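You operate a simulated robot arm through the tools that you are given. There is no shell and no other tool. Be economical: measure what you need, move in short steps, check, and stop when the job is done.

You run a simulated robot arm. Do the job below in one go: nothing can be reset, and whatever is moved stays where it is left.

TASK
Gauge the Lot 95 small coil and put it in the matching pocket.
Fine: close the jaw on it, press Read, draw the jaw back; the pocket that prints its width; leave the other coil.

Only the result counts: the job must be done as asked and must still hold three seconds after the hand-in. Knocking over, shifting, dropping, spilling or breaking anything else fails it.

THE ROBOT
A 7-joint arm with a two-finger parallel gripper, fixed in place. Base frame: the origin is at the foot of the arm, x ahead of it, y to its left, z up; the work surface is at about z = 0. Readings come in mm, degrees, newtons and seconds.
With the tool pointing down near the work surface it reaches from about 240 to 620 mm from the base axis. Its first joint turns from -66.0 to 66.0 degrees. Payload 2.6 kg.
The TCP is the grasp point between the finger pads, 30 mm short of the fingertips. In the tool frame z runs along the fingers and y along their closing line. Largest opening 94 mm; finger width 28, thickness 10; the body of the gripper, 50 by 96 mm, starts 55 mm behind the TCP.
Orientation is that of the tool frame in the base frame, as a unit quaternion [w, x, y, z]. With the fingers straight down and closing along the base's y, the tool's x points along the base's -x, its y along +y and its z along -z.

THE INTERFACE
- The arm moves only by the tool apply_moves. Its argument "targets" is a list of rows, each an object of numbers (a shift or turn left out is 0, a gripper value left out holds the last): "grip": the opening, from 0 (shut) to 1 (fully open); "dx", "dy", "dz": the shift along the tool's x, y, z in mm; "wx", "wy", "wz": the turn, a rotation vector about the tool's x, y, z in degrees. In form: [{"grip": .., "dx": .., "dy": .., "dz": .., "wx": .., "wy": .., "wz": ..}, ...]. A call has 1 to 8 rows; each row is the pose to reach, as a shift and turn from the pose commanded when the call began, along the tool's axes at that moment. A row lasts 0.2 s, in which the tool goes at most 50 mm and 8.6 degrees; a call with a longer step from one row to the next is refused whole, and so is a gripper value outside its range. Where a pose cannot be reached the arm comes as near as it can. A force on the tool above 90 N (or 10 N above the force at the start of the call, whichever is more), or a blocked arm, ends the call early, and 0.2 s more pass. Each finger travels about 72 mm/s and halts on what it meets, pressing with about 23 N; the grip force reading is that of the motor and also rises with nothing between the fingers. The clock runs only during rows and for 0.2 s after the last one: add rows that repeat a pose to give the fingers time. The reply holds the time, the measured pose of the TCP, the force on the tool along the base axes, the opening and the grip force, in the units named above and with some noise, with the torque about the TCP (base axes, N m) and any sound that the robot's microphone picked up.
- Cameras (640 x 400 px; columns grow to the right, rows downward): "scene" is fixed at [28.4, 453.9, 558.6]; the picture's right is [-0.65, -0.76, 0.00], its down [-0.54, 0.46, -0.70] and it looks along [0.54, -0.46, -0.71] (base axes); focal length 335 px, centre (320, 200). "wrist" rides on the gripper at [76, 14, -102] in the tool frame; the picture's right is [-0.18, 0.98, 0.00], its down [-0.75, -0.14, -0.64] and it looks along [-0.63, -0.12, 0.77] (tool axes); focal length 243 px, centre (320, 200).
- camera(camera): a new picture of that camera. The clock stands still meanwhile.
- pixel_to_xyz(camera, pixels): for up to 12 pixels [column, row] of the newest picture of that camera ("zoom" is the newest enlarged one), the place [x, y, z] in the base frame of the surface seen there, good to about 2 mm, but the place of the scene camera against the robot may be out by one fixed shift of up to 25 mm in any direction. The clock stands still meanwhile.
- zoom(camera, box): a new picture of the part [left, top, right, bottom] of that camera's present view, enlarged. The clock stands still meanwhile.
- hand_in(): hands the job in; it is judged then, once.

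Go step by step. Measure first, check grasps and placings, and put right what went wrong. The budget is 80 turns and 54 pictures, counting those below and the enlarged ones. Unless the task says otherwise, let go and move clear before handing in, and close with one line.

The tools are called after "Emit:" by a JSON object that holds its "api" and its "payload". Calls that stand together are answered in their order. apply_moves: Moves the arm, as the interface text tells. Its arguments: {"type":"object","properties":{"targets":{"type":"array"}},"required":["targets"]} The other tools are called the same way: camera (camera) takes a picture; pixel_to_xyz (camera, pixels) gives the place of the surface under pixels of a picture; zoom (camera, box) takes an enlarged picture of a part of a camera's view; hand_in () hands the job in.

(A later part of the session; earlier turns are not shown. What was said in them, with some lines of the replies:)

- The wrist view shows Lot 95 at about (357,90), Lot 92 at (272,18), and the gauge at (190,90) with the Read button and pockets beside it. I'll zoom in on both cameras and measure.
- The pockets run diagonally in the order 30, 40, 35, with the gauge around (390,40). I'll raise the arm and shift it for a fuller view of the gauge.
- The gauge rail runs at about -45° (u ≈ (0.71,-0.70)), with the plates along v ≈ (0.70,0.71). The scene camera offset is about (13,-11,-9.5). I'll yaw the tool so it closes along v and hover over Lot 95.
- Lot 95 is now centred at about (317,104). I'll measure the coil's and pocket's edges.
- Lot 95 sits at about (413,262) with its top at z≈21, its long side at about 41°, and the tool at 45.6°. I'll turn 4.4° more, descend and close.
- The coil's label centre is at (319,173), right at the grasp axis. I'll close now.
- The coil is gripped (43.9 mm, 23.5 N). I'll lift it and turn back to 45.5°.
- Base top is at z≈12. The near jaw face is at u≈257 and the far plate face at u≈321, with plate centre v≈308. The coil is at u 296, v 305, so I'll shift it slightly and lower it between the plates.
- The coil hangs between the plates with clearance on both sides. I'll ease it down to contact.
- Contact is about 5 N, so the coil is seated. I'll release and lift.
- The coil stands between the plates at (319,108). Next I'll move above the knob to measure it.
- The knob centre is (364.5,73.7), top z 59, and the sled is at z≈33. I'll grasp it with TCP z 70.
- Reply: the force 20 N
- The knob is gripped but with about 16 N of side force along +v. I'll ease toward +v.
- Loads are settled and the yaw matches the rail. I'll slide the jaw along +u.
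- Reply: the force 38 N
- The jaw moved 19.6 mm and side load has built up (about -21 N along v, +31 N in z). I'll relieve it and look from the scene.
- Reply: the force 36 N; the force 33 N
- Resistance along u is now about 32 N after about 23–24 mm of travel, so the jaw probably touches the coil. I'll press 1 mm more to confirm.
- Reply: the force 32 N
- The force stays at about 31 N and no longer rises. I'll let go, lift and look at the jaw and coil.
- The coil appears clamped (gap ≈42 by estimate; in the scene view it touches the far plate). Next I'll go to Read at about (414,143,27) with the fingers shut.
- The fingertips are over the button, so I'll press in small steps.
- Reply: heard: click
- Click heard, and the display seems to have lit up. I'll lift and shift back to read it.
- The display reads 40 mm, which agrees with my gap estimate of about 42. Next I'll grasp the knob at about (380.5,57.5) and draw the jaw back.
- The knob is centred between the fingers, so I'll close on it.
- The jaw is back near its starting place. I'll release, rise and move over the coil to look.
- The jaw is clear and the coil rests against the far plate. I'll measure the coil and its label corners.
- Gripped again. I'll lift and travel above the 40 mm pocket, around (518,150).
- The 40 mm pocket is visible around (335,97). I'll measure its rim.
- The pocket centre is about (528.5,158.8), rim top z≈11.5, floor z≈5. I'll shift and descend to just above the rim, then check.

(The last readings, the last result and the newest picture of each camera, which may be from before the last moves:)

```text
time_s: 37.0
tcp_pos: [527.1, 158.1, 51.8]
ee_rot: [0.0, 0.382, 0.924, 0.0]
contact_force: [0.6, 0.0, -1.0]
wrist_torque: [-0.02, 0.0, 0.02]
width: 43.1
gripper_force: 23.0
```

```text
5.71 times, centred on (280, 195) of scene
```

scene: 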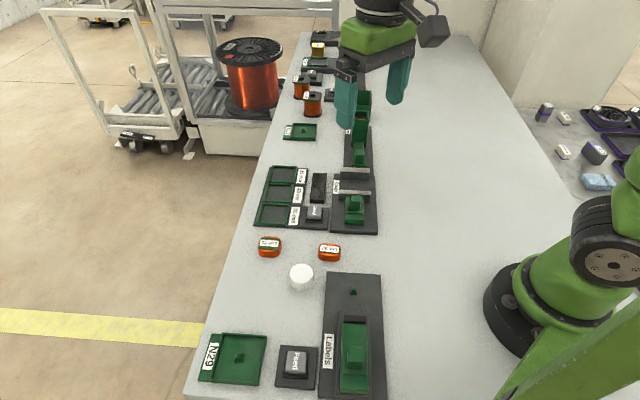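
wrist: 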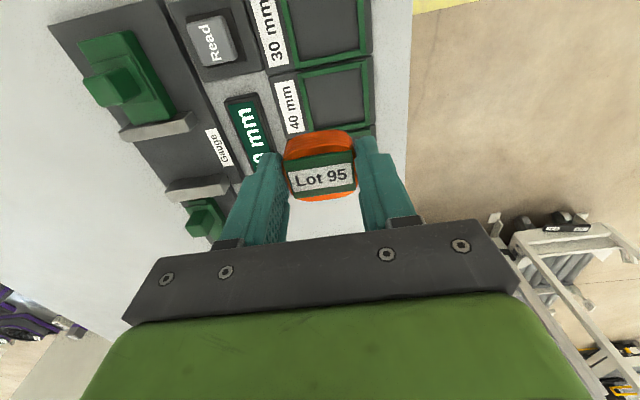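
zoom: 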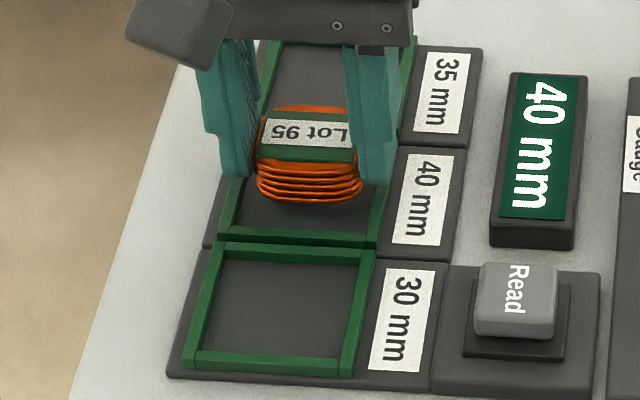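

In rail axes the coil is at u≈263, v≈484.5, and the pocket is centred at u≈263, v≈486, with about 4–5 mm clearance all round. I'll shift 1.2 mm in y and lower gently.

Emit:
{"api": "apply_moves", "payload": {"targets": [{"dy": 1.2, "dz": 3}, {"dy": 1.2, "dz": 6}, {"dy": 1.2, "dz": 8}, {"dy": 1.2, "dz": 9}, {"dy": 1.2, "dz": 9}]}}

Emit:
{"api": "zoom", "payload": {"camera": "scene", "box": [245, 160, 315, 230]}}

```text
time_s: 38.2
tcp_pos: [527.3, 158.5, 44.1]
ee_rot: [0.0, 0.382, 0.924, -0.001]
contact_force: [0.0, 0.7, -0.7]
wrist_torque: [0.02, 0.02, 0.01]
width: 43.3
gripper_force: 23.4
```

```text
5.71 times, centred on (280, 195) of scene
```

zoom: 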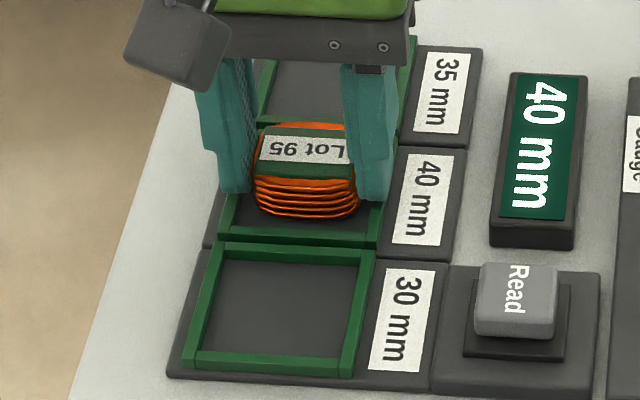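

It's well centred with no contact yet. I'll lower further in 1 mm steps.

Emit:
{"api": "apply_moves", "payload": {"targets": [{"dz": 1}, {"dz": 2}, {"dz": 2.5}, {"dz": 2.5}]}}

```text
time_s: 39.2
tcp_pos: [527.7, 159.1, 41.0]
ee_rot: [0.0, 0.384, 0.924, 0.0]
contact_force: [-13.5, -4.4, 16.1]
wrist_torque: [-0.31, 0.26, -0.19]
width: 43.2
gripper_force: 23.4
```

Contact is 16 N, probably the fingertips on the rim, with the coil within about 2 mm of the floor. I'll back off slightly and open.

Emit:
{"api": "apply_moves", "payload": {"targets": [{"dz": -0.6}, {"dz": -0.6, "grip": 0.55}, {"dz": -0.6, "grip": 0.65}, {"dz": -0.6, "grip": 0.65}, {"dz": -30}, {"dz": -70}, {"dz": -105}, {"dz": -105}]}}

Emit:
{"api": "camera", "payload": {"camera": "wrist"}}

Emit:
{"api": "zoom", "payload": {"camera": "scene", "box": [245, 150, 345, 240]}}

```text
time_s: 41.0
tcp_pos: [525.7, 159.0, 145.4]
ee_rot: [0.001, 0.382, 0.924, 0.0]
contact_force: [-0.6, -0.4, 0.0]
wrist_torque: [-0.01, 0.02, 0.0]
width: 60.7
gripper_force: 0.0
```

```text
12 pictures are left
```

wrist: 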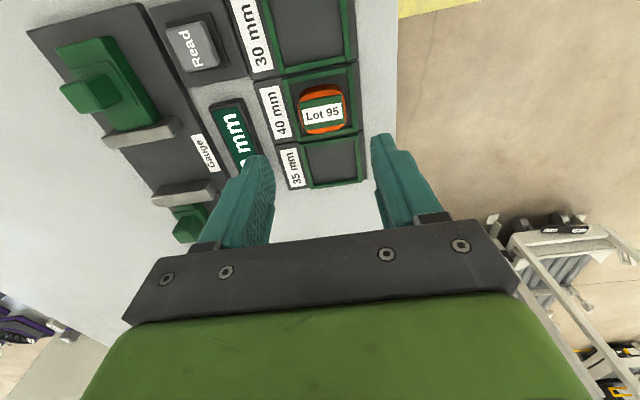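

```text
4.44 times, centred on (295, 195) of scene
```

zoom: 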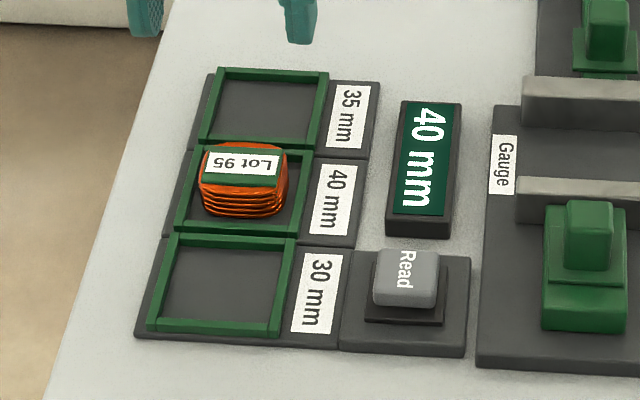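

The coil looks to be in the 40 mm pocket, a little off-centre. I'll check that it lies flat and inside the rim.

Emit:
{"api": "zoom", "payload": {"camera": "wrist", "box": [265, 55, 375, 155]}}

```text
4.00 times, centred on (320, 105) of wrist
```

zoom: 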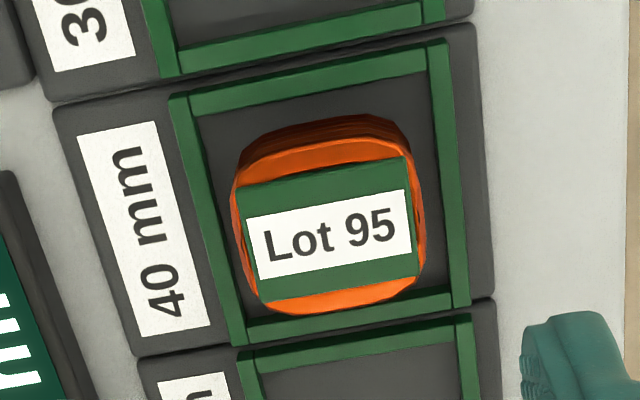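

Emit:
{"api": "pixel_to_xyz", "payload": {"camera": "zoom", "pixels": [[260, 195], [400, 170], [265, 285], [405, 265], [325, 135], [330, 305], [330, 100], [345, 318], [455, 200], [215, 220], [430, 180]]}}

```text
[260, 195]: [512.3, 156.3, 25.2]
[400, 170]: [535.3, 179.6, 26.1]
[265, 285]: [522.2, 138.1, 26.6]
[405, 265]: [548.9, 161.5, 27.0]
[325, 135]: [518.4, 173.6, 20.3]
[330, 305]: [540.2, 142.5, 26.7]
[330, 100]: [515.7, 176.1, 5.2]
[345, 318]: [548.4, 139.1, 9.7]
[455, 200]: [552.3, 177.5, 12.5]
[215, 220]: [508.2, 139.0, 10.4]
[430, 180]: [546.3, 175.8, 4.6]
```

The coil's top is level at z 25–27, so it's flat on the floor and inside the rim. I'll check the jaw position last.

Emit:
{"api": "pixel_to_xyz", "payload": {"camera": "wrist", "pixels": [[95, 88], [100, 92], [140, 133], [180, 188], [170, 128]]}}

Emit:
{"api": "camera", "payload": {"camera": "scene"}}

```text
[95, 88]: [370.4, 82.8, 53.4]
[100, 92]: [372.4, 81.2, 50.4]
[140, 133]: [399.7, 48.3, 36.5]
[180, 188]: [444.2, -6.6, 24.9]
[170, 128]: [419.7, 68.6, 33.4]
```

```text
9 pictures are left
```

scene: 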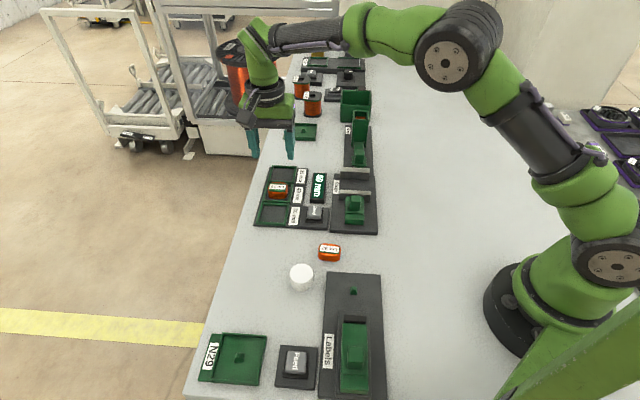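

The jaw plate is back at its starting place (u≈248), Lot 92 and everything else are untouched, and the gripper is clear. I'll hand in.

Emit:
{"api": "hand_in", "payload": {}}

```text
The job is handed in.
```

The Lot 95 coil gauged at 40 mm and now lies flat in the 40 mm pocket; the jaw is drawn back, the Lot 92 coil was left alone, and the job is handed in.
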